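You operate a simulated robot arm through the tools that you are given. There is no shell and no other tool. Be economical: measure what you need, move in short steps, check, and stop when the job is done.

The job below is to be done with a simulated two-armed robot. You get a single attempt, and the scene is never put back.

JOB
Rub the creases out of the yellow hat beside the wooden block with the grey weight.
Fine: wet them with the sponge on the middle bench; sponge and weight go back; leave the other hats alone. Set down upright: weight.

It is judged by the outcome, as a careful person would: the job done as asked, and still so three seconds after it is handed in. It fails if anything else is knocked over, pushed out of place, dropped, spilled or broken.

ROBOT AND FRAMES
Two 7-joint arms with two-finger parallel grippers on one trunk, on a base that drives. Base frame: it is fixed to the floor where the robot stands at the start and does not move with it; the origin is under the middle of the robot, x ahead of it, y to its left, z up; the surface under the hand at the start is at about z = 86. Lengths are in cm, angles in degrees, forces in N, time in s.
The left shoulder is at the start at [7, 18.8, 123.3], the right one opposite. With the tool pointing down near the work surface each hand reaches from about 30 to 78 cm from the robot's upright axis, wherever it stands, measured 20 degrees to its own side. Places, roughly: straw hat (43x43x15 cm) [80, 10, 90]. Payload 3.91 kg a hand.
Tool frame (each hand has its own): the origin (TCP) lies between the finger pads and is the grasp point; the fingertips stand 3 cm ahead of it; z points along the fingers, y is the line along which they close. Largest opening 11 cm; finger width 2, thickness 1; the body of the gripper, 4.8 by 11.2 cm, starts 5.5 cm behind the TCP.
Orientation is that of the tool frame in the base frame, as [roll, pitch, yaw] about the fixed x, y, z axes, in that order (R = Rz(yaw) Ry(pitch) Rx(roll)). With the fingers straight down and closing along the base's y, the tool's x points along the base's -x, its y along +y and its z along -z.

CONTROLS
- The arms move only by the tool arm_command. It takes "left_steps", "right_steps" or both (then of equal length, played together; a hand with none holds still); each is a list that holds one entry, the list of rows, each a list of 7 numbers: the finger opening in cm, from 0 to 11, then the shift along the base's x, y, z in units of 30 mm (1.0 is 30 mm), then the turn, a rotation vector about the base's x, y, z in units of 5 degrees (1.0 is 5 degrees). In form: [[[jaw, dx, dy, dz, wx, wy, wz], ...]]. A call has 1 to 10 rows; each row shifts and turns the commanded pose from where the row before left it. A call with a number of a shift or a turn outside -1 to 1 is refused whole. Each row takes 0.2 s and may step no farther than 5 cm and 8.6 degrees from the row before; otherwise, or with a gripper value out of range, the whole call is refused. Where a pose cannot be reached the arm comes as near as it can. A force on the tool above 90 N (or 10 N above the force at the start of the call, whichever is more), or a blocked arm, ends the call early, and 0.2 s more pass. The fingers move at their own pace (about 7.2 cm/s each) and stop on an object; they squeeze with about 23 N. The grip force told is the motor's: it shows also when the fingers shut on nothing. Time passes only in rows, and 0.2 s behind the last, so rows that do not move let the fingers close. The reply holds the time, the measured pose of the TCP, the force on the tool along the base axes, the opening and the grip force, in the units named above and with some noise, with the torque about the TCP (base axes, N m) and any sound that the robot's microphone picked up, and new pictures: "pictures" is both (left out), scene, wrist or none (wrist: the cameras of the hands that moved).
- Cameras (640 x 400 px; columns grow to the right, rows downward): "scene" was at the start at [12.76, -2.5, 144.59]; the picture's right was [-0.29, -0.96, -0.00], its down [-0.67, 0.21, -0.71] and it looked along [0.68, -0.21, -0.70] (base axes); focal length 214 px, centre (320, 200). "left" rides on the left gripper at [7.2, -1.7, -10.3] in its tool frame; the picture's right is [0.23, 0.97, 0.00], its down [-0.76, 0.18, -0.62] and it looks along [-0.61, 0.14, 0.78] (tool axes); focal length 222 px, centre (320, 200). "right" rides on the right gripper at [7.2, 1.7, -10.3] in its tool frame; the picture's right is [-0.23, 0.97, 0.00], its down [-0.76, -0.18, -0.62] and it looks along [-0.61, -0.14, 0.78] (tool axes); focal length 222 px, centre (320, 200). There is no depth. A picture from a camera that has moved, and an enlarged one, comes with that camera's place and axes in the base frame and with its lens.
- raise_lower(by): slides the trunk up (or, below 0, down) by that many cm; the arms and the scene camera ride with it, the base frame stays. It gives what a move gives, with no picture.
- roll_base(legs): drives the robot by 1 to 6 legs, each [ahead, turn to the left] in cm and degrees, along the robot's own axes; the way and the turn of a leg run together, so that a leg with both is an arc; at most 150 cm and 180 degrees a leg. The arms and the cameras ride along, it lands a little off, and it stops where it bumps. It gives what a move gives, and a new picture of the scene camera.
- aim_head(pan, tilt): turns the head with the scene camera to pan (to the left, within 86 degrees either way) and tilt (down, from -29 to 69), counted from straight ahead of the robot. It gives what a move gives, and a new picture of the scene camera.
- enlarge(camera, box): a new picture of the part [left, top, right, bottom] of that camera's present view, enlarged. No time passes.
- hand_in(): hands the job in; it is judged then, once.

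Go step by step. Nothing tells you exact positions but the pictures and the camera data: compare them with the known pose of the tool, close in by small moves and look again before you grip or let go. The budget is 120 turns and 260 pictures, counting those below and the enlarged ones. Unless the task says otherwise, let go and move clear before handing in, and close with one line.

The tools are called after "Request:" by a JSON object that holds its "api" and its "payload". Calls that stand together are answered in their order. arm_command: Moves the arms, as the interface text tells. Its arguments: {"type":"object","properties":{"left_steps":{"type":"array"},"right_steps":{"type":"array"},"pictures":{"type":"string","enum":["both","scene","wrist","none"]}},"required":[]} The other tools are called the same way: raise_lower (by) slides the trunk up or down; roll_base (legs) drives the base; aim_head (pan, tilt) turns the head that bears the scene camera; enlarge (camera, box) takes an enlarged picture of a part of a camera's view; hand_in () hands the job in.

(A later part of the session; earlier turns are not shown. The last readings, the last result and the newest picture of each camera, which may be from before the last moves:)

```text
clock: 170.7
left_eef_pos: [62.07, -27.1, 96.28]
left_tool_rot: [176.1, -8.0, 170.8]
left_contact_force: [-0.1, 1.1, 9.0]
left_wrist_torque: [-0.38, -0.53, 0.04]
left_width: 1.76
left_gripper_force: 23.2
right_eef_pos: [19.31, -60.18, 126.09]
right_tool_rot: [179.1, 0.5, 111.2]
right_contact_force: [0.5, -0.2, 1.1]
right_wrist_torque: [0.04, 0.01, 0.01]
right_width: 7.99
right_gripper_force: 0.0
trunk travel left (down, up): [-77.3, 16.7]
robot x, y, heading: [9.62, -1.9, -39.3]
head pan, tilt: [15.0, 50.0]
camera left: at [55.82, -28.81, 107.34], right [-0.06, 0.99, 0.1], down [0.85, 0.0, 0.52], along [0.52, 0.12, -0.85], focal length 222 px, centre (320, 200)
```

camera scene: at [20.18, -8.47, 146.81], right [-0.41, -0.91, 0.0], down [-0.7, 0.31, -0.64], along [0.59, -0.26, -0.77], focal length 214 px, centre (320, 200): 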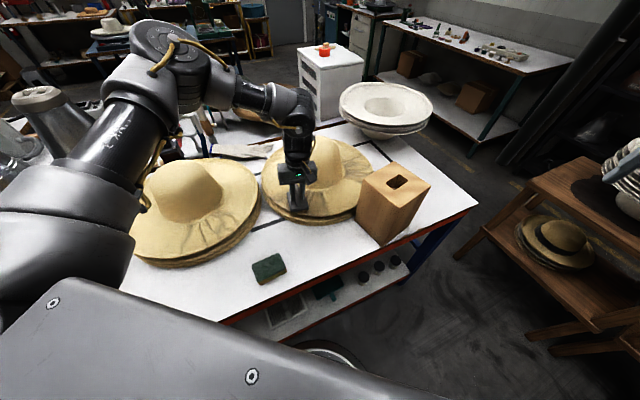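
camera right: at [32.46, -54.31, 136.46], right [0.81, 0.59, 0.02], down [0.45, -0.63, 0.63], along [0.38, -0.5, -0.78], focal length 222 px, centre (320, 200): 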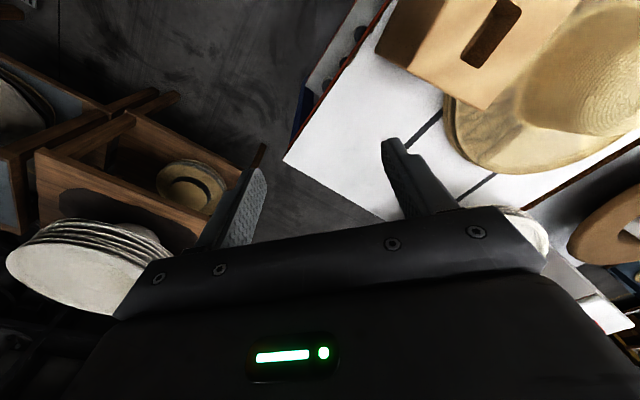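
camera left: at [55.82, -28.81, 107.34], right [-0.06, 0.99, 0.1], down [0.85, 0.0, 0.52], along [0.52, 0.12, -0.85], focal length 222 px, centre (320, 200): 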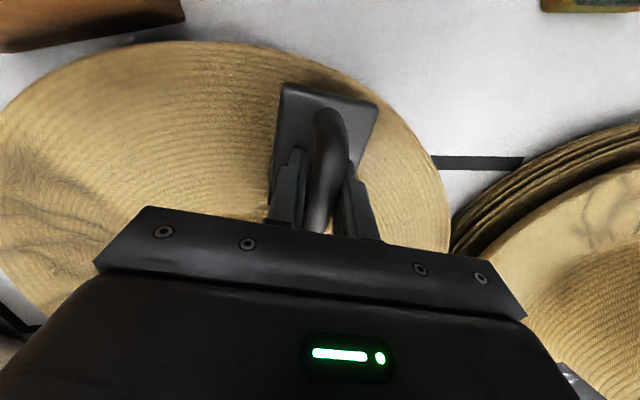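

The brim behind the weight looks smooth. Next stroke here, near the front, then a look from above.

Request:
{"api": "arm_command", "payload": {"left_steps": [[[0, 0, 0, -0.03, 0, -0.2, 0], [0, -0.32, 0.12, 0, 0, 0, 0], [0, -0.32, 0.12, 0.02, 0, 0, 0], [0, -0.32, 0.12, 0.02, 0, 0, 0], [0, 0.32, -0.12, 0, 0, 0, 0], [0, 0.32, -0.12, -0.02, 0, 0, 0], [0, 0.35, -0.15, -0.02, 0, 0, 0], [0, 0, 0, 0, 0, 0, 0]]], "pictures": "none"}}

Request:
{"api": "arm_command", "payload": {"left_steps": [[[0, 0, 0, 0.5, 0, 0, 0], [0, -0.3, 0.5, 1, 0, 0, 0], [0, -0.5, 1, 1, 0, 0, 0], [0, -0.5, 1, 1, 0, 0, 0], [0, -0.5, 1, 1, 0, 0, 0], [0, -0.5, 1, 1, 0, 0, 0], [0, -0.5, 1, 0.5, 0, 0, 0]]], "pictures": "both"}}

Request:
{"api": "enlarge", "payload": {"camera": "scene", "box": [240, 120, 420, 250]}}

```text
clock: 172.5
left_eef_pos: [61.75, -27.21, 96.08]
left_tool_rot: [175.8, -7.2, 171.0]
left_contact_force: [-10.2, 0.9, 17.1]
left_wrist_torque: [-0.71, -0.27, -0.29]
left_width: 1.77
left_gripper_force: 23.1
right_eef_pos: [18.93, -60.1, 126.23]
right_tool_rot: [179.1, 0.6, 111.2]
right_contact_force: [1.1, -0.3, -0.4]
right_wrist_torque: [0.0, 0.01, 0.0]
right_width: 7.97
right_gripper_force: 0.0
trunk travel left (down, up): [-77.3, 16.7]
robot x, y, heading: [9.42, -2.1, -39.1]
head pan, tilt: [15.0, 50.0]
```

```text
clock: 174.1
left_eef_pos: [53.78, -10.63, 113.96]
left_tool_rot: [175.9, -7.1, 171.0]
left_contact_force: [0.0, 0.1, -6.0]
left_wrist_torque: [-0.01, 0.0, -0.03]
left_width: 1.75
left_gripper_force: 23.0
right_eef_pos: [19.43, -60.12, 126.32]
right_tool_rot: [179.1, 0.4, 111.3]
right_contact_force: [-0.1, 0.4, 0.4]
right_wrist_torque: [0.01, -0.01, -0.01]
right_width: 7.99
right_gripper_force: 0.1
trunk travel left (down, up): [-77.3, 16.7]
robot x, y, heading: [9.87, -1.95, -39.2]
head pan, tilt: [15.0, 50.0]
camera scene: at [20.29, -8.21, 146.82], right [-0.41, -0.91, 0.0], down [-0.7, 0.31, -0.64], along [0.59, -0.26, -0.77], focal length 214 px, centre (320, 200)
camera left: at [47.47, -12.29, 124.96], right [-0.06, 0.99, 0.1], down [0.84, 0.0, 0.54], along [0.53, 0.12, -0.84], focal length 222 px, centre (320, 200)
```

scene: 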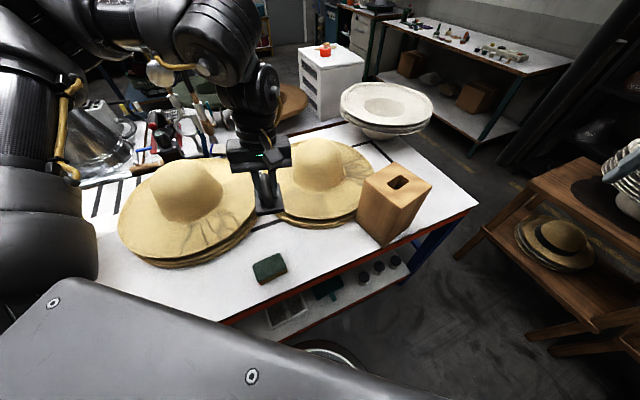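
left: 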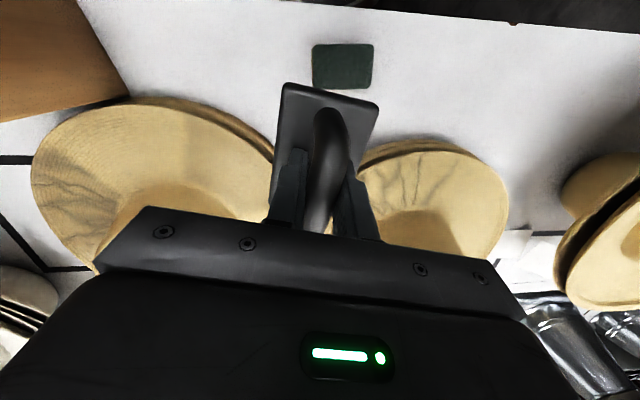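

```text
3.08 times, centred on (330, 185) of scene
camera zoom: at [20.29, -8.21, 146.82], right [-0.41, -0.91, 0.0], down [-0.7, 0.31, -0.64], along [0.59, -0.26, -0.77], focal length 660 px, centre (289, 246)
```

zoom: 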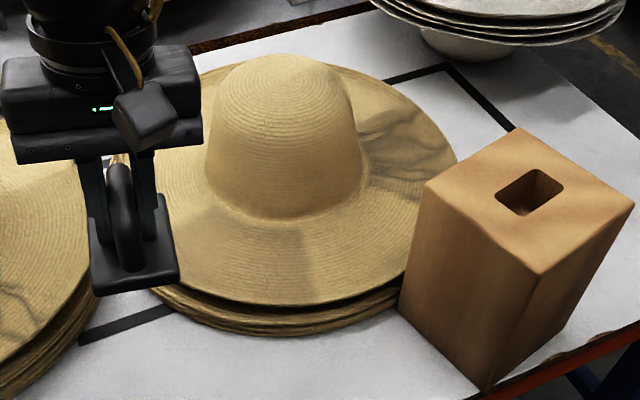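

The front creases are gone. Check the part hidden behind the hand.

Request:
{"api": "enlarge", "payload": {"camera": "left", "box": [20, 80, 300, 260]}}

Request:
{"api": "arm_command", "payload": {"left_steps": [[[0, -0.8, 0.6, 0, 0, 0, 0], [0, -0.8, 0.6, 0, 0, 0, 0], [0, -0.5, 0.6, 0, 0, 0, 0], [0, 0, 0.6, 0, 0, 0, 0]]], "pictures": "none"}}

Request:
{"api": "enlarge", "payload": {"camera": "scene", "box": [240, 120, 400, 240]}}

```text
2.22 times, centred on (160, 170) of left
camera zoom: at [47.47, -12.29, 124.96], right [-0.06, 0.99, 0.1], down [0.84, 0.0, 0.54], along [0.53, 0.12, -0.84], focal length 494 px, centre (676, 267)
```

zoom: 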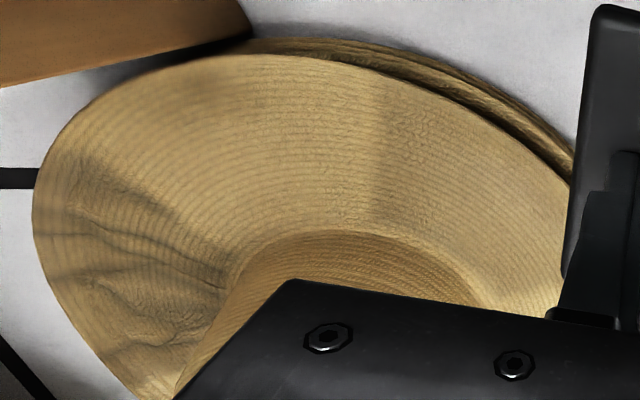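

```text
clock: 175.1
left_eef_pos: [48.19, -6.22, 113.82]
left_tool_rot: [175.7, -7.2, 171.0]
left_contact_force: [0.3, 0.8, -6.9]
left_wrist_torque: [0.0, -0.03, -0.01]
left_width: 1.78
left_gripper_force: 22.7
left hand out of reach, approached as far as the arm can: row 3, 4
right_eef_pos: [19.33, -60.24, 126.08]
right_tool_rot: [179.2, 0.3, 111.2]
right_contact_force: [-0.6, -0.4, -0.1]
right_wrist_torque: [-0.02, 0.03, 0.03]
right_width: 8.0
right_gripper_force: 0.1
trunk travel left (down, up): [-77.3, 16.7]
robot x, y, heading: [8.98, -1.74, -39.0]
head pan, tilt: [15.0, 50.0]
```

```text
3.33 times, centred on (320, 180) of scene
camera zoom: at [20.29, -8.46, 146.8], right [-0.41, -0.91, 0.0], down [-0.7, 0.31, -0.64], along [0.59, -0.26, -0.77], focal length 715 px, centre (320, 267)
```

zoom: 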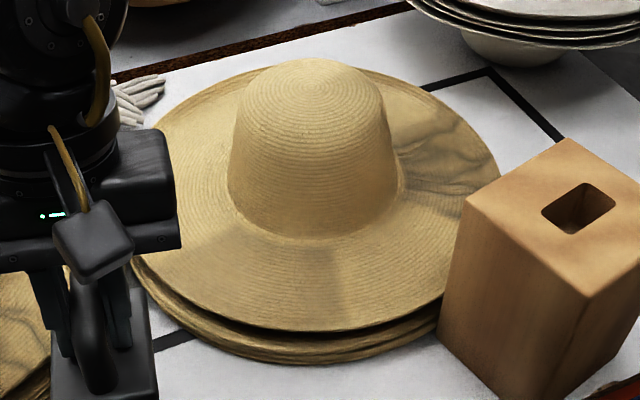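

The first crease group is completely rubbed out. Now I'll raise the weight a little and drive to [9, -35] to reach the second group.

Request:
{"api": "arm_command", "payload": {"left_steps": [[[0, 0, 0, 1, 0, 0, 0], [0, 0, 0, 1, 0, 0, 0]]], "pictures": "none"}}

Request:
{"api": "roll_base", "payload": {"legs": [[0, -51], [33, 0], [0, 65]]}}

Request:
{"api": "aim_head", "payload": {"pan": 5, "tilt": 45}}

Request:
{"api": "enlarge", "payload": {"camera": "scene", "box": [180, 150, 340, 270]}}

```text
clock: 175.7
left_eef_pos: [47.98, -6.31, 119.91]
left_tool_rot: [175.8, -7.0, 171.0]
left_contact_force: [0.1, -0.6, -6.6]
left_wrist_torque: [-0.02, 0.0, 0.02]
left_width: 1.78
left_gripper_force: 22.9
right_eef_pos: [19.34, -60.11, 126.11]
right_tool_rot: [179.2, 0.6, 111.2]
right_contact_force: [-0.3, 0.3, -0.1]
right_wrist_torque: [0.02, 0.02, 0.02]
right_width: 7.97
right_gripper_force: 0.0
trunk travel left (down, up): [-77.3, 16.7]
robot x, y, heading: [9.24, -2.1, -39.3]
head pan, tilt: [15.0, 50.0]
```

```text
clock: 183.0
left_eef_pos: [48.28, -30.27, 119.7]
left_tool_rot: [175.7, -7.1, -175.5]
left_contact_force: [0.2, 0.1, -5.7]
left_wrist_torque: [0.0, 0.03, 0.02]
left_width: 1.76
left_gripper_force: 23.4
right_eef_pos: [32.85, -89.55, 126.12]
right_tool_rot: [179.2, 0.5, 124.7]
right_contact_force: [-0.9, -0.7, -0.5]
right_wrist_torque: [0.01, -0.01, -0.03]
right_width: 7.98
right_gripper_force: 0.0
trunk travel left (down, up): [-77.3, 16.7]
robot x, y, heading: [9.95, -35.25, -25.4]
head pan, tilt: [15.0, 50.0]
camera scene: at [21.6, -38.9, 146.81], right [-0.19, -0.98, 0.0], down [-0.75, 0.14, -0.64], along [0.63, -0.12, -0.77], focal length 214 px, centre (320, 200)
```

scene: 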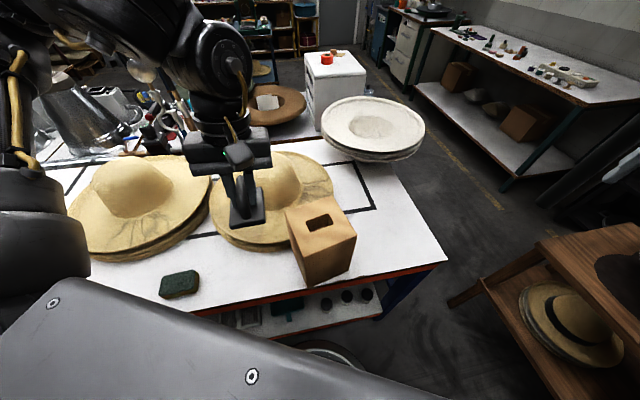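

```text
clock: 183.7
left_eef_pos: [48.33, -30.38, 119.81]
left_tool_rot: [175.7, -7.3, -175.5]
left_contact_force: [-0.4, 0.2, -7.3]
left_wrist_torque: [0.0, -0.02, 0.03]
left_width: 1.76
left_gripper_force: 23.1
right_eef_pos: [32.86, -89.49, 126.12]
right_tool_rot: [179.3, 0.4, 124.8]
right_contact_force: [0.5, 0.2, 0.4]
right_wrist_torque: [0.02, 0.01, -0.01]
right_width: 7.99
right_gripper_force: 0.0
trunk travel left (down, up): [-77.3, 16.7]
robot x, y, heading: [9.15, -34.96, -25.4]
head pan, tilt: [5.0, 45.0]
camera scene: at [21.67, -40.28, 147.5], right [-0.35, -0.94, 0.0], down [-0.66, 0.25, -0.71], along [0.66, -0.25, -0.71], focal length 214 px, centre (320, 200)
```

scene: 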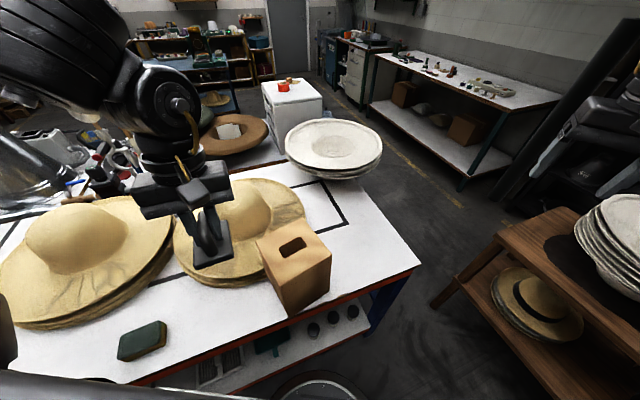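

```text
3.33 times, centred on (260, 210) of scene
camera zoom: at [21.67, -40.28, 147.5], right [-0.35, -0.94, 0.0], down [-0.66, 0.25, -0.71], along [0.66, -0.25, -0.71], focal length 715 px, centre (520, 167)
```

zoom: 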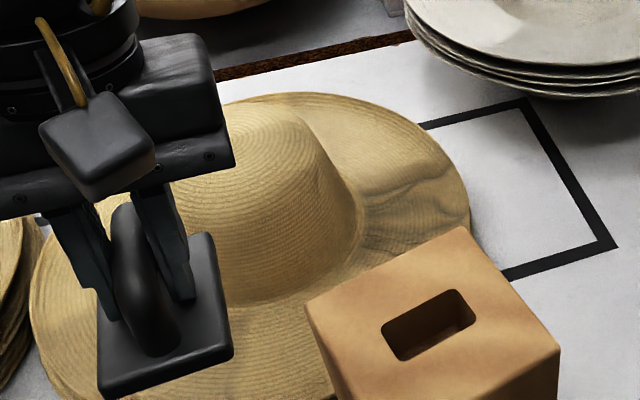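

The second group lies at x≈66–78, y≈-43…-52. I'll carry the weight over the block corner at height, then come down near [69.6, -46.5] with the tilt reversed.

Request:
{"api": "arm_command", "payload": {"left_steps": [[[0, 0.9, -0.4, 0, 0, 0, 0], [0, 0.9, -0.4, 0, 0, -0.2, 0], [0, 0.9, -0.4, 0, 0, -0.2, 0], [0, 0.9, -0.6, 0, -0.4, -0.2, 0], [0, 0.9, -0.8, -0.2, -0.4, -0.2, 0], [0, 0.9, -0.8, -0.4, -0.5, -0.2, 0], [0, 0.9, -0.9, -0.6, -0.4, -0.2, 0], [0, 0.7, -0.9, -0.8, -0.4, -0.2, 0], [0, 0, -0.2, -1, -0.4, 0, 0], [0, 0, 0, -1, 0, 0, 0]]], "pictures": "none"}}

Request:
{"api": "arm_command", "payload": {"left_steps": [[[0, 0, 0, -1, 0, 0, 0], [0, 0, 0, -0.7, 0, 0, 0], [0, 0, 0, 0, 0, 0, 0]]]}}

```text
clock: 185.9
left_eef_pos: [69.71, -46.61, 107.72]
left_tool_rot: [-171.2, -1.0, -176.1]
left_contact_force: [-0.1, -0.6, -5.8]
left_wrist_torque: [0.04, 0.0, 0.02]
left_width: 1.77
left_gripper_force: 23.1
right_eef_pos: [33.0, -89.48, 126.0]
right_tool_rot: [179.2, 0.4, 124.7]
right_contact_force: [-0.3, 1.0, -0.2]
right_wrist_torque: [-0.02, 0.01, -0.03]
right_width: 7.98
right_gripper_force: 0.0
trunk travel left (down, up): [-77.3, 16.7]
robot x, y, heading: [9.62, -34.98, -25.8]
head pan, tilt: [5.0, 45.0]
```

```text
clock: 186.7
left_eef_pos: [69.32, -46.5, 102.6]
left_tool_rot: [-171.3, -1.1, -176.1]
left_contact_force: [-0.8, -0.9, -5.2]
left_wrist_torque: [0.04, 0.03, -0.03]
left_width: 1.75
left_gripper_force: 22.8
right_eef_pos: [32.62, -89.46, 126.19]
right_tool_rot: [179.2, 0.4, 124.7]
right_contact_force: [-0.3, 0.5, -0.6]
right_wrist_torque: [0.01, 0.0, 0.03]
right_width: 8.02
right_gripper_force: 0.1
trunk travel left (down, up): [-77.3, 16.7]
robot x, y, heading: [9.44, -35.1, -25.6]
head pan, tilt: [5.0, 45.0]
camera scene: at [21.57, -40.38, 147.51], right [-0.35, -0.94, 0.0], down [-0.66, 0.25, -0.71], along [0.66, -0.25, -0.71], focal length 214 px, centre (320, 200)
camera left: at [62.17, -47.37, 113.31], right [-0.29, 0.94, -0.14], down [0.75, 0.32, 0.57], along [0.59, 0.06, -0.81], focal length 222 px, centre (320, 200)
```

scene: 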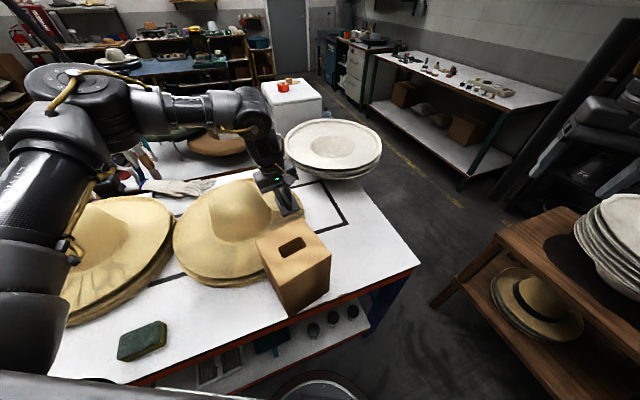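
left: 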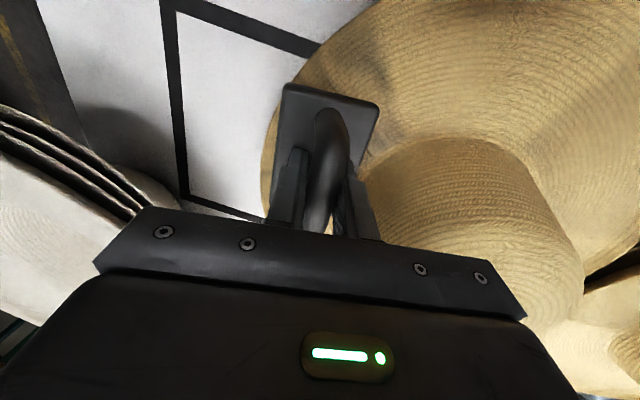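

Lower to contact.

Request:
{"api": "arm_command", "payload": {"left_steps": [[[0, 0, 0, -0.9, 0, 0, 0], [0, 0, 0, -0.9, 0, 0, 0], [0, 0, 0, -0.2, 0, 0, 0], [0, 0, 0, 0, 0, 0, 0]]], "pictures": "none"}}

Request:
{"api": "arm_command", "payload": {"left_steps": [[[0, 0, 0, -0.1, 0, 0, 0], [0, 0, 0, -0.06, 0, 0, 0], [0, 0, 0, 0, 0, 0, 0]]], "pictures": "none"}}

```text
clock: 187.7
left_eef_pos: [69.36, -46.6, 96.58]
left_tool_rot: [-171.2, -1.0, -176.1]
left_contact_force: [0.2, 0.2, -6.0]
left_wrist_torque: [0.02, 0.0, 0.01]
left_width: 1.76
left_gripper_force: 23.1
right_eef_pos: [32.94, -89.6, 126.08]
right_tool_rot: [179.3, 0.4, 124.6]
right_contact_force: [0.6, -0.5, 0.0]
right_wrist_torque: [-0.02, -0.02, 0.01]
right_width: 8.0
right_gripper_force: 0.2
trunk travel left (down, up): [-77.3, 16.7]
robot x, y, heading: [9.56, -35.31, -25.5]
head pan, tilt: [5.0, 45.0]
```

```text
clock: 188.5
left_eef_pos: [69.33, -46.52, 96.13]
left_tool_rot: [-171.2, -1.2, -176.2]
left_contact_force: [-0.1, 0.5, -5.8]
left_wrist_torque: [0.01, 0.0, 0.01]
left_width: 1.75
left_gripper_force: 23.3
right_eef_pos: [32.83, -89.48, 126.18]
right_tool_rot: [179.2, 0.4, 124.7]
right_contact_force: [0.2, 0.1, 0.3]
right_wrist_torque: [0.0, 0.01, 0.0]
right_width: 8.02
right_gripper_force: 0.1
trunk travel left (down, up): [-77.3, 16.7]
robot x, y, heading: [9.54, -35.15, -25.8]
head pan, tilt: [5.0, 45.0]
```

Request:
{"api": "arm_command", "payload": {"left_steps": [[[0, 0, 0, -0.1, 0, 0, 0], [0, 0, 0, -0.1, 0, 0, 0], [0, 0, 0, 0, 0, 0, 0]]], "pictures": "none"}}

```text
clock: 189.3
left_eef_pos: [69.33, -46.4, 95.94]
left_tool_rot: [-171.0, -0.8, -176.1]
left_contact_force: [9.7, 6.1, 28.5]
left_wrist_torque: [-0.45, 0.5, 0.03]
left_width: 1.77
left_gripper_force: 23.3
right_eef_pos: [32.64, -89.22, 126.25]
right_tool_rot: [179.3, 0.6, 124.7]
right_contact_force: [-1.2, -1.2, 0.8]
right_wrist_torque: [0.03, -0.02, 0.02]
right_width: 7.99
right_gripper_force: 0.0
trunk travel left (down, up): [-77.3, 16.7]
robot x, y, heading: [9.63, -35.66, -25.9]
head pan, tilt: [5.0, 45.0]
```

Firm contact. Ease slightly and stroke radially.

Request:
{"api": "arm_command", "payload": {"left_steps": [[[0, 0, 0, 0.05, 0, 0.2, 0], [0, -0.1, -0.32, 0, 0, 0, 0], [0, -0.1, -0.32, 0.01, 0, 0, 0], [0, -0.1, -0.32, 0.02, 0, 0, 0], [0, 0.1, 0.32, 0, 0, 0, 0], [0, 0.1, 0.32, -0.02, 0, 0, 0], [0, 0.1, 0.32, -0.02, 0, 0, 0], [0, 0.1, 0.32, 0, 0, 0, 0], [0, 0, 0, 0, 0, 0, 0]]], "pictures": "wrist"}}

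Request:
{"api": "arm_command", "payload": {"left_steps": [[[0, -0.1, -0.32, 0, 0, 0, 0], [0, -0.1, -0.32, 0, 0, 0, 0], [0, 0, 0, 0.4, 0, 0, 0], [0, 0.6, 0.1, 0, 0, 0, 0], [0, 0.6, 0, 0, 0, 0, 0], [0, 0, 0, -0.38, 0, 0, 0], [0, 0, 0, 0, 0, 0, 0]]], "pictures": "wrist"}}

```text
clock: 191.3
left_eef_pos: [69.22, -45.6, 96.02]
left_tool_rot: [-171.3, -1.9, -176.2]
left_contact_force: [-5.2, -11.9, 22.2]
left_wrist_torque: [0.13, -1.02, -0.37]
left_width: 1.76
left_gripper_force: 23.2
right_eef_pos: [32.44, -89.65, 126.1]
right_tool_rot: [179.0, 0.5, 124.7]
right_contact_force: [1.1, 0.5, 0.1]
right_wrist_torque: [0.0, -0.01, -0.03]
right_width: 7.97
right_gripper_force: 0.1
trunk travel left (down, up): [-77.3, 16.7]
robot x, y, heading: [9.32, -35.29, -25.8]
head pan, tilt: [5.0, 45.0]
camera left: at [62.27, -46.52, 106.74], right [-0.29, 0.95, -0.14], down [0.76, 0.32, 0.56], along [0.58, 0.06, -0.81], focal length 222 px, centre (320, 200)
```

left: 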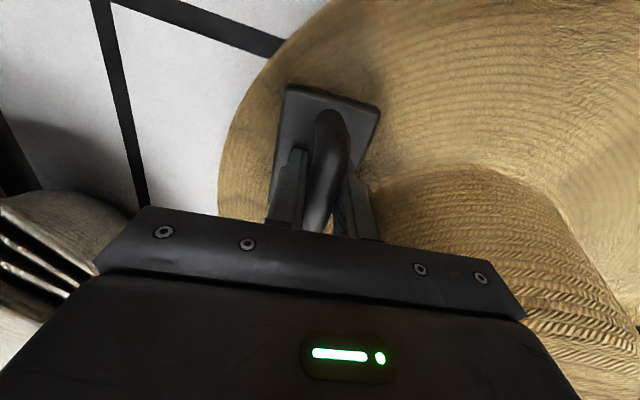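

```text
clock: 192.9
left_eef_pos: [72.57, -47.17, 95.73]
left_tool_rot: [-171.3, -2.2, -176.2]
left_contact_force: [-0.8, -2.8, -4.1]
left_wrist_torque: [0.23, -0.07, -0.01]
left_width: 1.75
left_gripper_force: 22.9
right_eef_pos: [32.85, -89.67, 126.13]
right_tool_rot: [179.2, 0.4, 124.7]
right_contact_force: [0.1, -0.1, 0.6]
right_wrist_torque: [0.01, 0.0, 0.0]
right_width: 8.0
right_gripper_force: 0.0
trunk travel left (down, up): [-77.3, 16.7]
robot x, y, heading: [9.34, -35.0, -25.9]
head pan, tilt: [5.0, 45.0]
camera left: at [65.67, -47.97, 106.5], right [-0.3, 0.95, -0.14], down [0.76, 0.32, 0.56], along [0.57, 0.06, -0.82], focal length 222 px, centre (320, 200)
```

left: 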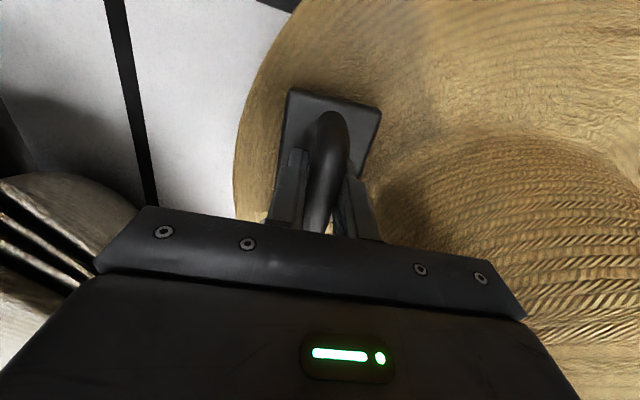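

Press a little more here and stroke, then move to x≈76 for the last column.

Request:
{"api": "arm_command", "payload": {"left_steps": [[[0, 0, 0, -0.15, 0, -0.2, 0], [0, 0, -0.32, 0, 0, 0, 0], [0, 0, -0.32, 0.02, 0, 0, 0], [0, 0, 0.32, 0, 0, 0, 0], [0, 0, 0.32, -0.02, 0, 0, 0], [0, 0, 0.32, -0.02, 0, 0, 0], [0, 0, -0.35, 0, 0, 0, 0], [0, 0, 0, 0, 0, 0, 0]]], "pictures": "none"}}

Request:
{"api": "arm_command", "payload": {"left_steps": [[[0, 0, 0, 0.45, 0, 0, 0], [0, 0.6, 0, 0, 0, 0, 0], [0, 0.6, 0, 0, 0, 0, 0], [0, 0, 0, -0.42, 0, 0, 0], [0, 0, 0, 0, 0, 0, 0]]], "pictures": "wrist"}}

```text
clock: 194.7
left_eef_pos: [72.2, -47.3, 95.56]
left_tool_rot: [-171.2, -0.8, -176.0]
left_contact_force: [0.4, 8.0, 31.0]
left_wrist_torque: [1.5, -0.35, 0.08]
left_width: 1.79
left_gripper_force: 23.1
right_eef_pos: [32.32, -89.23, 126.21]
right_tool_rot: [179.0, 0.6, 124.6]
right_contact_force: [-0.2, -0.6, 0.8]
right_wrist_torque: [0.0, -0.01, 0.03]
right_width: 8.01
right_gripper_force: 0.0
trunk travel left (down, up): [-77.3, 16.7]
robot x, y, heading: [9.75, -35.06, -25.6]
head pan, tilt: [5.0, 45.0]
```

```text
clock: 195.9
left_eef_pos: [76.16, -47.44, 95.61]
left_tool_rot: [-171.2, -1.0, -176.2]
left_contact_force: [1.3, -3.1, 12.5]
left_wrist_torque: [0.39, -0.29, -0.11]
left_width: 1.74
left_gripper_force: 23.2
right_eef_pos: [32.76, -89.42, 126.13]
right_tool_rot: [179.1, 0.6, 124.8]
right_contact_force: [-0.7, -0.1, -0.4]
right_wrist_torque: [-0.01, 0.03, -0.03]
right_width: 8.01
right_gripper_force: 0.1
trunk travel left (down, up): [-77.3, 16.7]
robot x, y, heading: [9.76, -35.49, -25.6]
head pan, tilt: [5.0, 45.0]
camera left: at [69.08, -48.23, 106.27], right [-0.29, 0.94, -0.15], down [0.75, 0.32, 0.58], along [0.59, 0.06, -0.8], focal length 222 px, centre (320, 200)
```

left: 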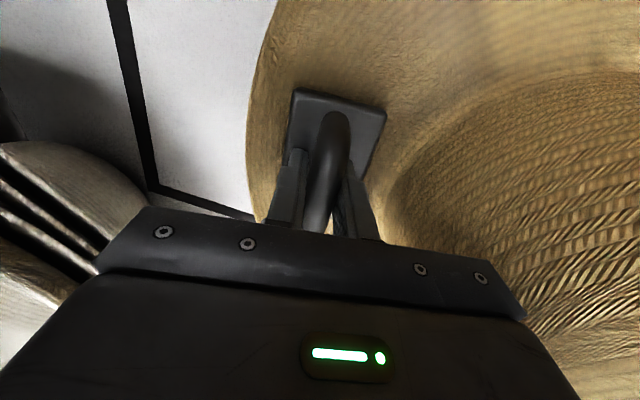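

Request:
{"api": "arm_command", "payload": {"left_steps": [[[0, 0, -0.32, 0, 0, 0, 0], [0, 0, -0.2, 0.02, 0, 0, 0], [0, 0, 0.32, 0, 0, 0, 0], [0, 0, 0.32, -0.02, 0, 0, 0], [0, 0, 0.25, -0.02, 0, 0, 0], [0, 0, -0.35, 0, 0, 0, 0], [0, 0, 0, 0, 0, 0, 0]]], "pictures": "none"}}

Request:
{"api": "arm_command", "payload": {"left_steps": [[[0, 0, 0, 0.6, 0, 0, 0], [0, -0.5, 0, 1, 0, 0, 0], [0, -0.8, 0, 1, 0, 0, 0], [0, -0.8, 0, 1, 0, 0, 0], [0, -0.8, 0.2, 1, 0.5, 0, 0], [0, -0.8, 0.3, 1, 0.5, 0, 0], [0, -0.8, 0.6, 1, 0.4, 0, 0], [0, -0.8, 0.9, 0.8, 0.4, 0, 0], [0, -0.9, 0.9, 0.5, 0, 0, 0], [0, -0.9, 0.9, 0, 0, 0, 0]]], "pictures": "both"}}

Request:
{"api": "enlarge", "payload": {"camera": "scene", "box": [170, 150, 340, 280]}}

Request:
{"api": "enlarge", "payload": {"camera": "left", "box": [160, 0, 480, 230]}}

```text
clock: 197.5
left_eef_pos: [75.95, -47.19, 95.5]
left_tool_rot: [-171.3, -0.9, -176.1]
left_contact_force: [3.0, 7.4, 27.4]
left_wrist_torque: [1.35, 0.16, -0.15]
left_width: 1.8
left_gripper_force: 22.7
right_eef_pos: [32.43, -89.4, 126.22]
right_tool_rot: [179.1, 0.6, 124.7]
right_contact_force: [0.4, 0.7, 0.6]
right_wrist_torque: [0.03, 0.02, 0.0]
right_width: 7.99
right_gripper_force: 0.0
trunk travel left (down, up): [-77.3, 16.7]
robot x, y, heading: [9.23, -35.23, -25.5]
head pan, tilt: [5.0, 45.0]
```

```text
clock: 199.7
left_eef_pos: [54.96, -35.72, 119.1]
left_tool_rot: [179.9, -0.4, -176.0]
left_contact_force: [-0.6, 0.2, -5.9]
left_wrist_torque: [-0.02, 0.03, 0.01]
left_width: 1.77
left_gripper_force: 22.7
right_eef_pos: [32.76, -89.14, 126.11]
right_tool_rot: [179.3, 0.5, 124.7]
right_contact_force: [-0.1, 0.3, 0.4]
right_wrist_torque: [-0.03, 0.0, -0.01]
right_width: 7.98
right_gripper_force: 0.1
trunk travel left (down, up): [-77.3, 16.7]
robot x, y, heading: [9.96, -35.04, -25.8]
head pan, tilt: [5.0, 45.0]
camera scene: at [21.63, -40.08, 147.51], right [-0.35, -0.94, 0.0], down [-0.66, 0.25, -0.71], along [0.66, -0.25, -0.71], focal length 214 px, centre (320, 200)
camera left: at [47.74, -38.04, 129.46], right [-0.29, 0.96, 0.0], down [0.75, 0.23, 0.62], along [0.59, 0.18, -0.79], focal length 222 px, centre (320, 200)
```

scene: 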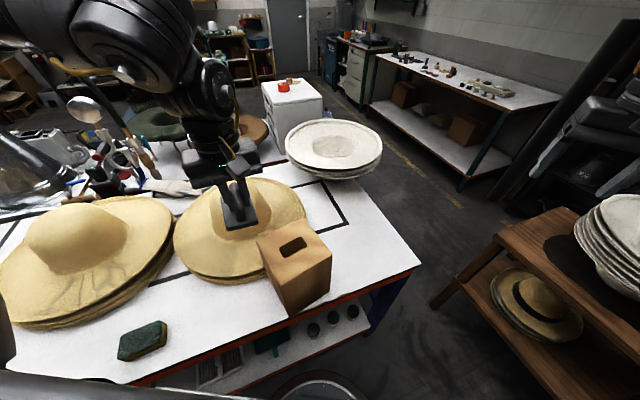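
left: 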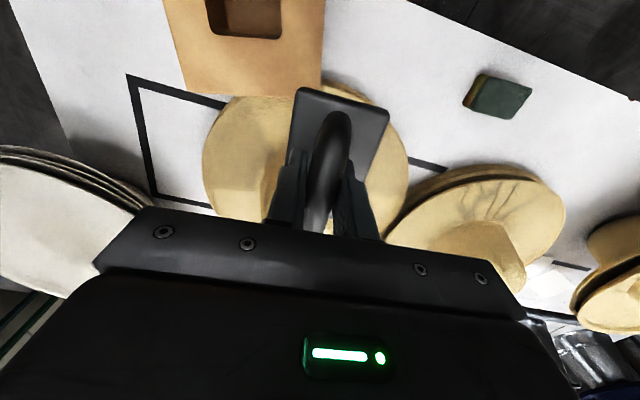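

```text
3.08 times, centred on (255, 215) of scene
camera zoom: at [21.63, -40.08, 147.51], right [-0.35, -0.94, 0.0], down [-0.66, 0.25, -0.71], along [0.66, -0.25, -0.71], focal length 660 px, centre (520, 154)
```

zoom: 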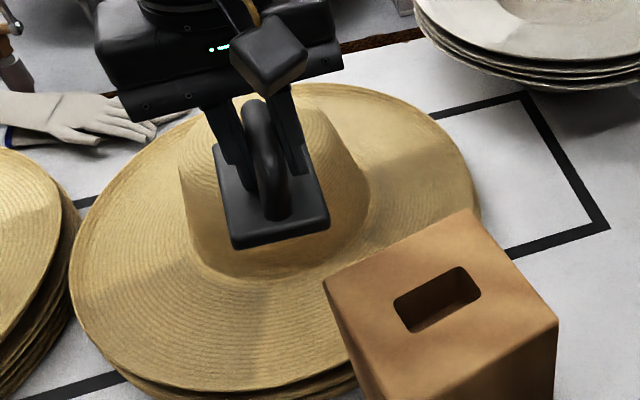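

```text
1.74 times, centred on (320, 115) of left
camera zoom: at [47.74, -38.04, 129.46], right [-0.29, 0.96, 0.0], down [0.75, 0.23, 0.62], along [0.59, 0.18, -0.79], focal length 386 px, centre (320, 348)
```

zoom: 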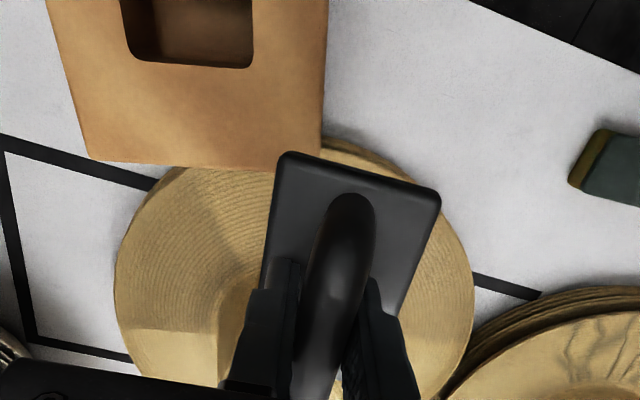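

All creases are gone on both sides. Now return the weight: drive back to the spot at [9.5, -2], heading -69.5°.

Request:
{"api": "roll_base", "payload": {"legs": [[0, -64.2], [-33, 0], [0, 20.3]]}}

Request:
{"api": "aim_head", "payload": {"pan": 35, "tilt": 50}}

```text
clock: 205.8
left_eef_pos: [41.49, -33.24, 119.09]
left_tool_rot: [179.6, -0.4, 140.3]
left_contact_force: [0.6, 0.3, -6.4]
left_wrist_torque: [0.0, 0.02, -0.01]
left_width: 1.75
left_gripper_force: 23.1
right_eef_pos: [-11.39, -56.88, 126.09]
right_tool_rot: [179.1, 0.4, 81.1]
right_contact_force: [-0.8, 0.6, -0.2]
right_wrist_torque: [0.04, -0.03, 0.0]
right_width: 8.0
right_gripper_force: 0.1
trunk travel left (down, up): [-77.3, 16.7]
robot x, y, heading: [9.44, -1.96, -69.5]
head pan, tilt: [5.0, 45.0]
camera scene: at [14.52, -13.6, 147.5], right [-0.9, -0.43, 0.0], down [-0.31, 0.64, -0.71], along [0.31, -0.64, -0.71], focal length 214 px, centre (320, 200)
```

scene: 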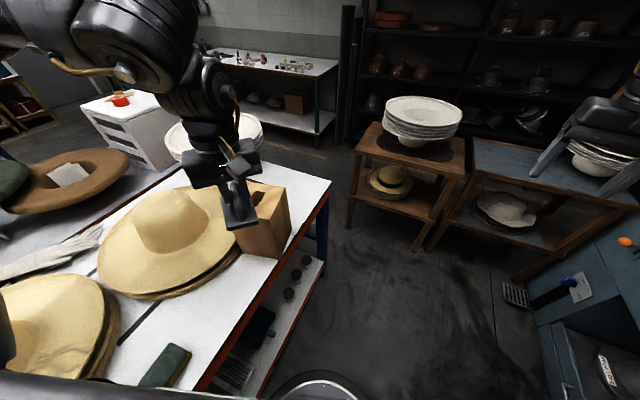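

```text
clock: 206.8
left_eef_pos: [41.87, -33.3, 119.13]
left_tool_rot: [179.8, -0.5, 140.3]
left_contact_force: [0.6, -0.2, -6.5]
left_wrist_torque: [-0.01, 0.02, 0.01]
left_width: 1.78
left_gripper_force: 22.6
right_eef_pos: [-11.09, -56.74, 126.16]
right_tool_rot: [179.2, 0.5, 81.1]
right_contact_force: [-0.4, 0.2, -0.1]
right_wrist_torque: [-0.01, 0.04, 0.01]
right_width: 8.01
right_gripper_force: 0.1
trunk travel left (down, up): [-77.3, 16.7]
robot x, y, heading: [9.14, -1.51, -69.4]
head pan, tilt: [35.0, 50.0]
camera scene: at [17.53, -10.51, 146.81], right [-0.56, -0.83, 0.0], down [-0.63, 0.43, -0.64], along [0.53, -0.36, -0.77], focal length 214 px, centre (320, 200)
```

scene: 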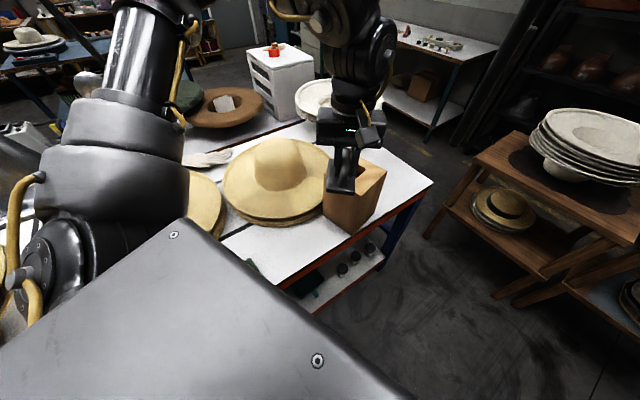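

Move above the weight's original place, restore yaw 125, and descend partway.

Request:
{"api": "arm_command", "payload": {"left_steps": [[[0, 0.49, 0.54, 0, 0, 0, -0.75], [0, 0.49, 0.54, 0, 0, 0, -0.75], [0, 0.49, 0.54, 0, 0, 0, -0.75], [0, 0.49, 0.54, 0, 0, 0, -0.75], [0, 0, 0, -1, 0, 0, 0], [0, 0, 0, -1, 0, 0, 0], [0, 0, 0, -1, 0, 0, 0], [0, 0, 0, -1, 0, 0, 0], [0, 0, 0, -1, 0, 0, 0], [0, 0, 0, -1, 0, 0, 0]]]}}

Request:
{"api": "enlarge", "payload": {"camera": "left", "box": [200, 60, 440, 260]}}

```text
clock: 209.0
left_eef_pos: [47.84, -26.6, 101.12]
left_tool_rot: [179.9, -0.5, 125.3]
left_contact_force: [0.5, 0.5, -6.4]
left_wrist_torque: [0.01, 0.04, 0.01]
left_width: 1.74
left_gripper_force: 23.1
right_eef_pos: [-11.06, -56.69, 126.2]
right_tool_rot: [179.2, 0.4, 81.1]
right_contact_force: [-0.3, -0.5, 0.6]
right_wrist_torque: [0.02, 0.03, 0.01]
right_width: 7.97
right_gripper_force: 0.3
trunk travel left (down, up): [-77.3, 16.7]
robot x, y, heading: [9.37, -1.47, -69.5]
head pan, tilt: [35.0, 50.0]
camera scene: at [17.63, -10.53, 146.81], right [-0.56, -0.83, 0.0], down [-0.63, 0.43, -0.64], along [0.53, -0.36, -0.77], focal length 214 px, centre (320, 200)
camera left: at [42.15, -22.0, 111.49], right [0.66, 0.75, 0.01], down [0.59, -0.52, 0.62], along [0.46, -0.41, -0.79], focal length 222 px, centre (320, 200)
```

scene: 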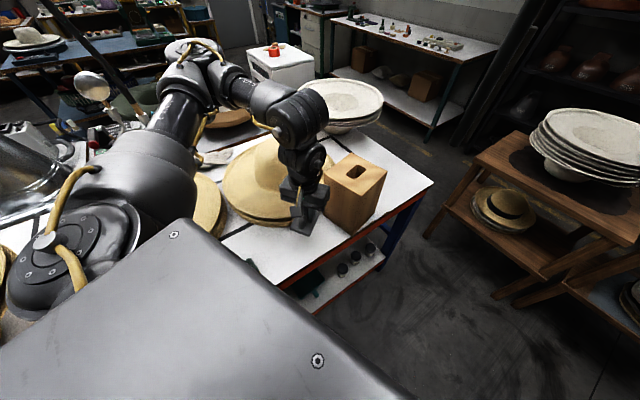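
left: 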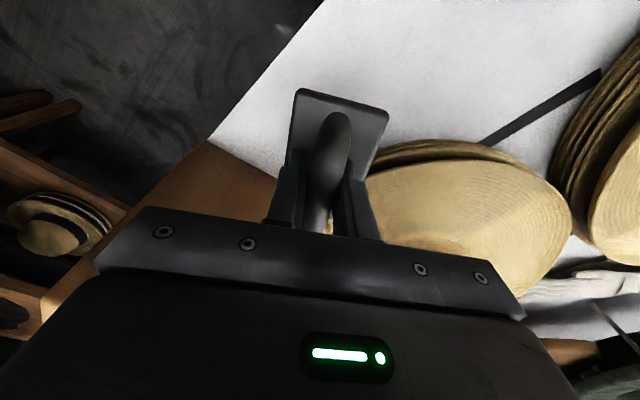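

```text
2.00 times, centred on (320, 160) of left
camera zoom: at [42.15, -22.0, 111.49], right [0.66, 0.75, 0.01], down [0.59, -0.52, 0.62], along [0.46, -0.41, -0.79], focal length 444 px, centre (320, 280)
```

zoom: 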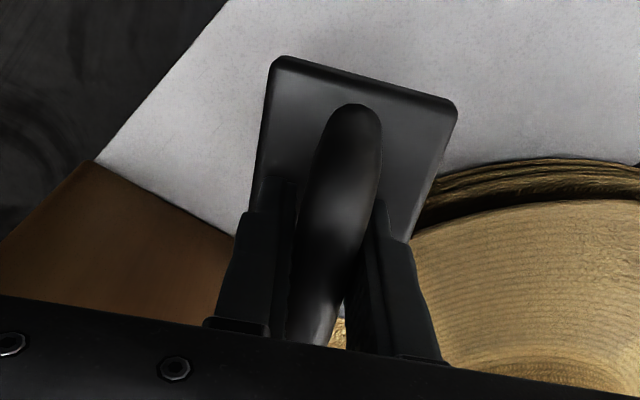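

The plate seems slightly tilted in the grip. I'll lower to just above the bench and feel for contact, letting it settle flat.

Request:
{"api": "arm_command", "payload": {"left_steps": [[[0, -0.04, -0.09, -1, 0, 0, 0], [0, 0, 0, -1, 0, 0, 0], [0, 0, 0, -0.9, 0, 0, 0], [0, 0, 0, -0.2, 0, 0, 0], [0, 0, 0, 0, 0, 0, 0]]], "pictures": "none"}}

Request:
{"api": "arm_command", "payload": {"left_steps": [[[0, 0, 0, -0.1, 0, 0, 0], [0, 0, 0, 0, 0, 0, 0]]], "pictures": "none"}}

```text
clock: 210.2
left_eef_pos: [47.75, -26.98, 91.75]
left_tool_rot: [179.8, -0.5, 125.4]
left_contact_force: [0.3, 0.3, -6.7]
left_wrist_torque: [0.01, 0.05, 0.0]
left_width: 1.75
left_gripper_force: 22.8
right_eef_pos: [-11.04, -56.71, 126.08]
right_tool_rot: [179.2, 0.3, 81.1]
right_contact_force: [-0.2, 0.5, 0.4]
right_wrist_torque: [0.02, 0.02, 0.02]
right_width: 7.99
right_gripper_force: 0.1
trunk travel left (down, up): [-77.3, 16.7]
robot x, y, heading: [9.51, -1.53, -69.4]
head pan, tilt: [35.0, 50.0]
```

```text
clock: 210.8
left_eef_pos: [47.72, -26.93, 91.38]
left_tool_rot: [179.8, -0.5, 125.3]
left_contact_force: [0.1, -0.5, -6.4]
left_wrist_torque: [-0.01, 0.03, -0.01]
left_width: 1.73
left_gripper_force: 23.1
right_eef_pos: [-11.04, -56.82, 126.07]
right_tool_rot: [179.2, 0.4, 81.1]
right_contact_force: [-0.2, -0.1, -0.6]
right_wrist_torque: [0.0, -0.04, -0.01]
right_width: 7.97
right_gripper_force: 0.1
trunk travel left (down, up): [-77.3, 16.7]
robot x, y, heading: [9.12, -1.42, -69.4]
head pan, tilt: [35.0, 50.0]
```

Request:
{"api": "arm_command", "payload": {"left_steps": [[[0, 0, 0, -0.1, 0, 0, 0], [0, 0, 0, -0.05, 0, 0, 0], [0, 0, 0, 0, 0, 0, 0]]], "pictures": "none"}}

Request:
{"api": "arm_command", "payload": {"left_steps": [[[0, 0, 0, -0.08, 0, 0, 0], [0, 0, 0, 0, 0, 0, 0]]], "pictures": "wrist"}}

```text
clock: 211.6
left_eef_pos: [47.55, -26.86, 90.96]
left_tool_rot: [179.8, -0.5, 125.2]
left_contact_force: [1.3, 1.7, 1.1]
left_wrist_torque: [0.25, 0.23, -0.12]
left_width: 1.74
left_gripper_force: 22.6
right_eef_pos: [-11.16, -56.61, 126.13]
right_tool_rot: [179.1, 0.4, 81.0]
right_contact_force: [-0.2, 0.4, 0.3]
right_wrist_torque: [-0.03, -0.02, -0.03]
right_width: 7.97
right_gripper_force: 0.0
trunk travel left (down, up): [-77.3, 16.7]
robot x, y, heading: [9.19, -1.11, -69.3]
head pan, tilt: [35.0, 50.0]
```

```text
clock: 212.2
left_eef_pos: [47.57, -26.81, 90.75]
left_tool_rot: [179.9, -0.4, 125.3]
left_contact_force: [2.6, 0.8, 5.2]
left_wrist_torque: [0.36, 0.24, -0.15]
left_width: 1.77
left_gripper_force: 22.9
right_eef_pos: [-11.19, -56.62, 126.04]
right_tool_rot: [179.2, 0.5, 81.1]
right_contact_force: [-0.1, -0.5, 0.5]
right_wrist_torque: [-0.03, 0.01, -0.03]
right_width: 8.01
right_gripper_force: 0.1
trunk travel left (down, up): [-77.3, 16.7]
robot x, y, heading: [9.85, -1.54, -69.3]
head pan, tilt: [35.0, 50.0]
camera left: at [41.88, -22.21, 101.18], right [0.66, 0.75, 0.01], down [0.59, -0.52, 0.62], along [0.47, -0.41, -0.79], focal length 222 px, centre (320, 200)
```

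left: 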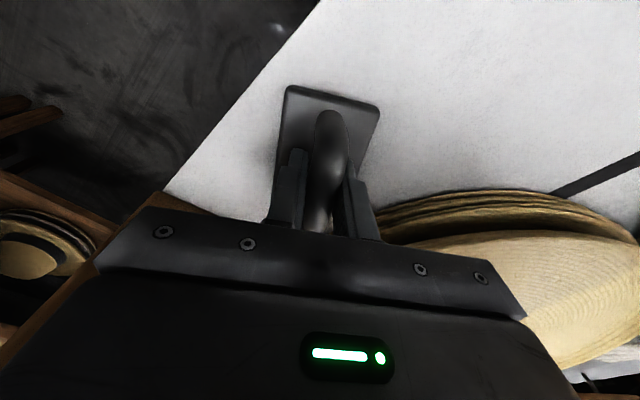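

The plate has nearly settled flat. Press slightly more, then open and rise.

Request:
{"api": "arm_command", "payload": {"left_steps": [[[0, 0, 0, -0.07, 0, 0, 0], [0, 0, 0, 0, 0, 0, 0], [5, 0, 0, 0.03, 0, 0, 0], [5, 0, 0, 0, 0, 0, 0], [5, 0, 0, 0.3, 0, 0, 0], [5, 0, 0, 1, 0, 0, 0], [5, 0, 0, 1, 0, 0, 0], [5, 0, 0, 1, 0, 0, 0], [5, 0, 0, 1, 0, 0, 0], [5, 0, 0, 1, 0, 0, 0]]]}}

Request:
{"api": "enlarge", "payload": {"camera": "left", "box": [200, 20, 440, 220]}}

```text
clock: 214.4
left_eef_pos: [47.42, -26.94, 106.53]
left_tool_rot: [179.6, -0.5, 125.3]
left_contact_force: [-0.8, 0.2, 0.1]
left_wrist_torque: [-0.02, -0.01, -0.02]
left_width: 4.99
left_gripper_force: 0.0
right_eef_pos: [-11.2, -56.59, 126.16]
right_tool_rot: [179.1, 0.4, 81.0]
right_contact_force: [1.5, -0.4, 0.3]
right_wrist_torque: [-0.02, -0.03, 0.03]
right_width: 7.99
right_gripper_force: 0.0
trunk travel left (down, up): [-77.3, 16.7]
robot x, y, heading: [9.55, -1.27, -69.3]
head pan, tilt: [35.0, 50.0]
camera scene: at [17.41, -10.41, 146.82], right [-0.56, -0.83, 0.0], down [-0.63, 0.43, -0.64], along [0.53, -0.36, -0.77], focal length 214 px, centre (320, 200)
camera left: at [41.8, -22.35, 116.99], right [0.66, 0.75, 0.01], down [0.59, -0.52, 0.62], along [0.47, -0.41, -0.79], focal length 222 px, centre (320, 200)
```

scene: 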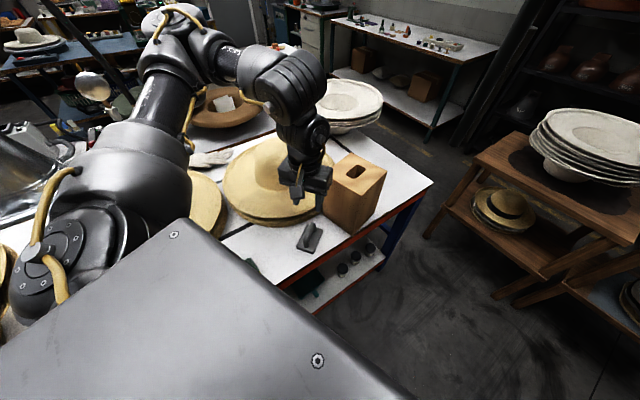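
left: 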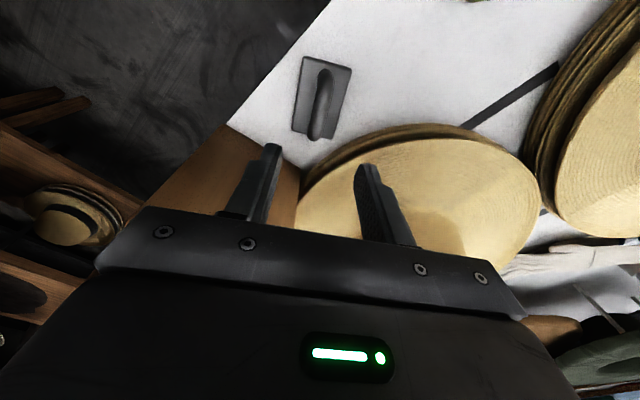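

```text
2.00 times, centred on (320, 120) of left
camera zoom: at [41.8, -22.35, 116.99], right [0.66, 0.75, 0.01], down [0.59, -0.52, 0.62], along [0.47, -0.41, -0.79], focal length 444 px, centre (320, 360)
```

zoom: 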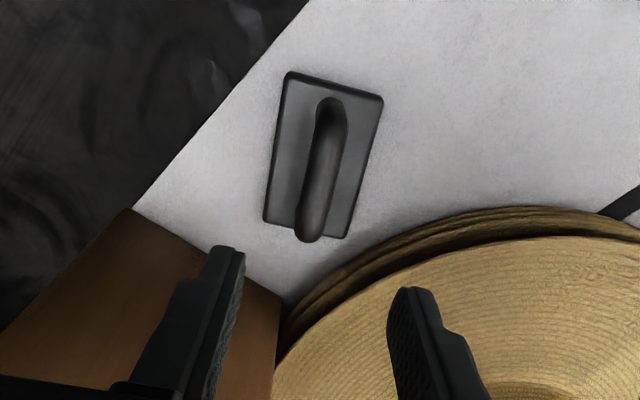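

The weight stands upright in its place. I'll raise the hand, turn away, and take a last look at the whole hat.

Request:
{"api": "arm_command", "payload": {"left_steps": [[[5, -0.2, -0.2, 1, 0, 0, 0], [5, -0.3, -0.3, 1, 0, 0, 0], [5, -0.3, -0.3, 1, 0, 0, 0], [5, -0.3, -0.3, 1, 0, 0, 0], [5, -0.3, -0.3, 0.5, 0, 0, 0]]], "pictures": "none"}}

Request:
{"api": "roll_base", "payload": {"legs": [[-12, 0], [0, 60]]}}

Request:
{"api": "aim_head", "payload": {"pan": -15, "tilt": 45}}

Request:
{"api": "enlarge", "payload": {"camera": "scene", "box": [230, 120, 470, 290]}}

Request:
{"api": "enlarge", "payload": {"camera": "left", "box": [0, 0, 400, 230]}}

```text
clock: 215.6
left_eef_pos: [43.12, -31.22, 119.91]
left_tool_rot: [179.7, -0.5, 125.2]
left_contact_force: [-0.9, 0.7, -0.1]
left_wrist_torque: [-0.01, -0.02, 0.0]
left_width: 4.99
left_gripper_force: 0.1
right_eef_pos: [-11.33, -56.75, 126.06]
right_tool_rot: [179.2, 0.4, 81.1]
right_contact_force: [0.0, -0.3, -1.0]
right_wrist_torque: [0.0, -0.02, -0.03]
right_width: 8.02
right_gripper_force: 0.0
trunk travel left (down, up): [-77.3, 16.7]
robot x, y, heading: [9.37, -1.13, -69.2]
head pan, tilt: [35.0, 50.0]
```

```text
clock: 219.5
left_eef_pos: [47.89, 24.6, 120.06]
left_tool_rot: [179.9, -0.5, -174.7]
left_contact_force: [-0.4, 0.0, 1.0]
left_wrist_torque: [0.0, 0.06, 0.0]
left_width: 5.03
left_gripper_force: 0.1
right_eef_pos: [42.75, -35.38, 126.14]
right_tool_rot: [179.2, 0.4, 141.1]
right_contact_force: [0.2, -0.4, 0.1]
right_wrist_torque: [0.05, 0.0, 0.0]
right_width: 8.02
right_gripper_force: 0.0
trunk travel left (down, up): [-77.3, 16.7]
robot x, y, heading: [5.18, 10.25, -9.3]
head pan, tilt: [35.0, 50.0]
camera scene: at [16.91, 12.53, 146.82], right [0.43, -0.9, 0.0], down [-0.69, -0.33, -0.64], along [0.58, 0.28, -0.77], focal length 214 px, centre (320, 200)
```

scene: 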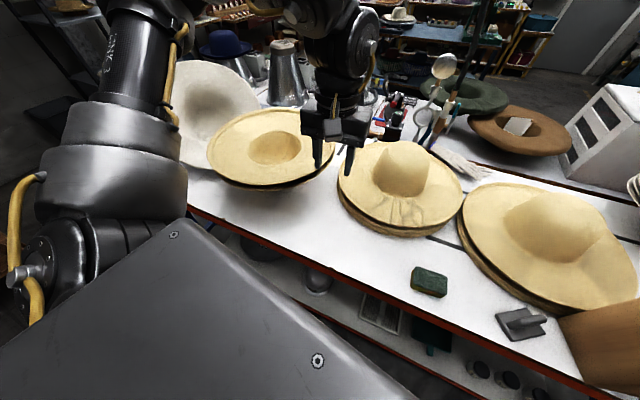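

```text
clock: 220.7
left_eef_pos: [47.75, 24.5, 120.02]
left_tool_rot: [179.8, -0.5, -174.7]
left_contact_force: [-0.6, 0.2, -0.2]
left_wrist_torque: [0.01, 0.0, 0.0]
left_width: 5.01
left_gripper_force: 0.0
right_eef_pos: [42.67, -35.41, 126.12]
right_tool_rot: [179.2, 0.3, 141.2]
right_contact_force: [-0.1, -0.2, 0.7]
right_wrist_torque: [0.0, 0.0, 0.05]
right_width: 8.01
right_gripper_force: 0.0
trunk travel left (down, up): [-77.3, 16.7]
robot x, y, heading: [5.03, 10.12, -9.5]
head pan, tilt: [-15.0, 45.0]
camera scene: at [17.38, 5.88, 147.5], right [-0.41, -0.91, 0.0], down [-0.64, 0.29, -0.71], along [0.64, -0.29, -0.71], focal length 214 px, centre (320, 200)
```

scene: 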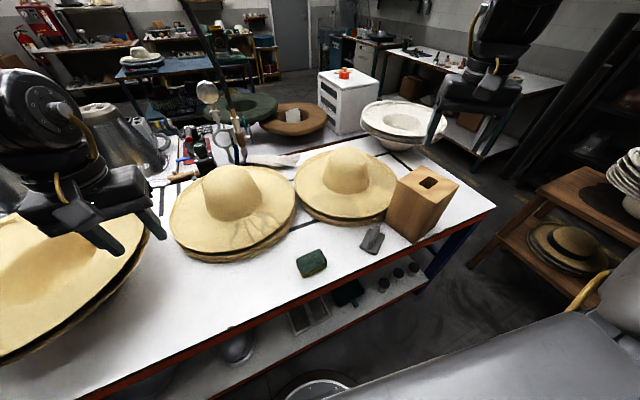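

```text
2.35 times, centred on (350, 205) of scene
camera zoom: at [17.38, 5.88, 147.5], right [-0.41, -0.91, 0.0], down [-0.64, 0.29, -0.71], along [0.64, -0.29, -0.71], focal length 505 px, centre (249, 188)
```

zoom: 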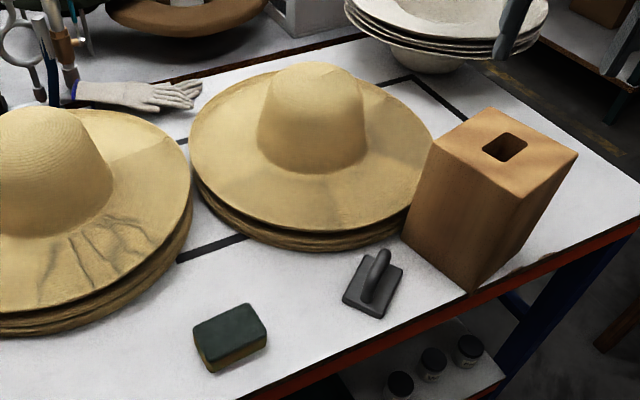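

```text
1.60 times, centred on (200, 115) of left
camera zoom: at [40.74, 21.95, 130.38], right [-0.32, 0.95, 0.01], down [0.75, 0.24, 0.62], along [0.58, 0.2, -0.79], focal length 355 px, centre (512, 336)
```

zoom: 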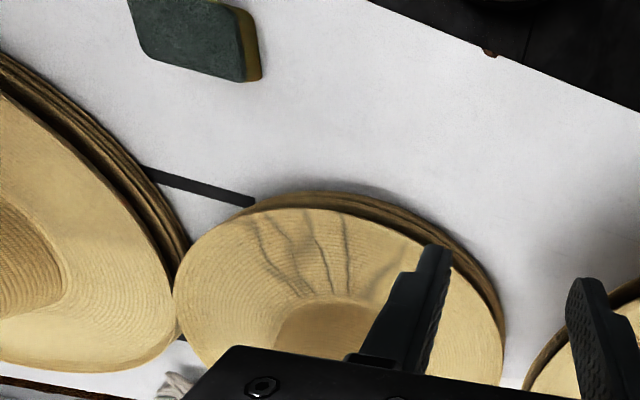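

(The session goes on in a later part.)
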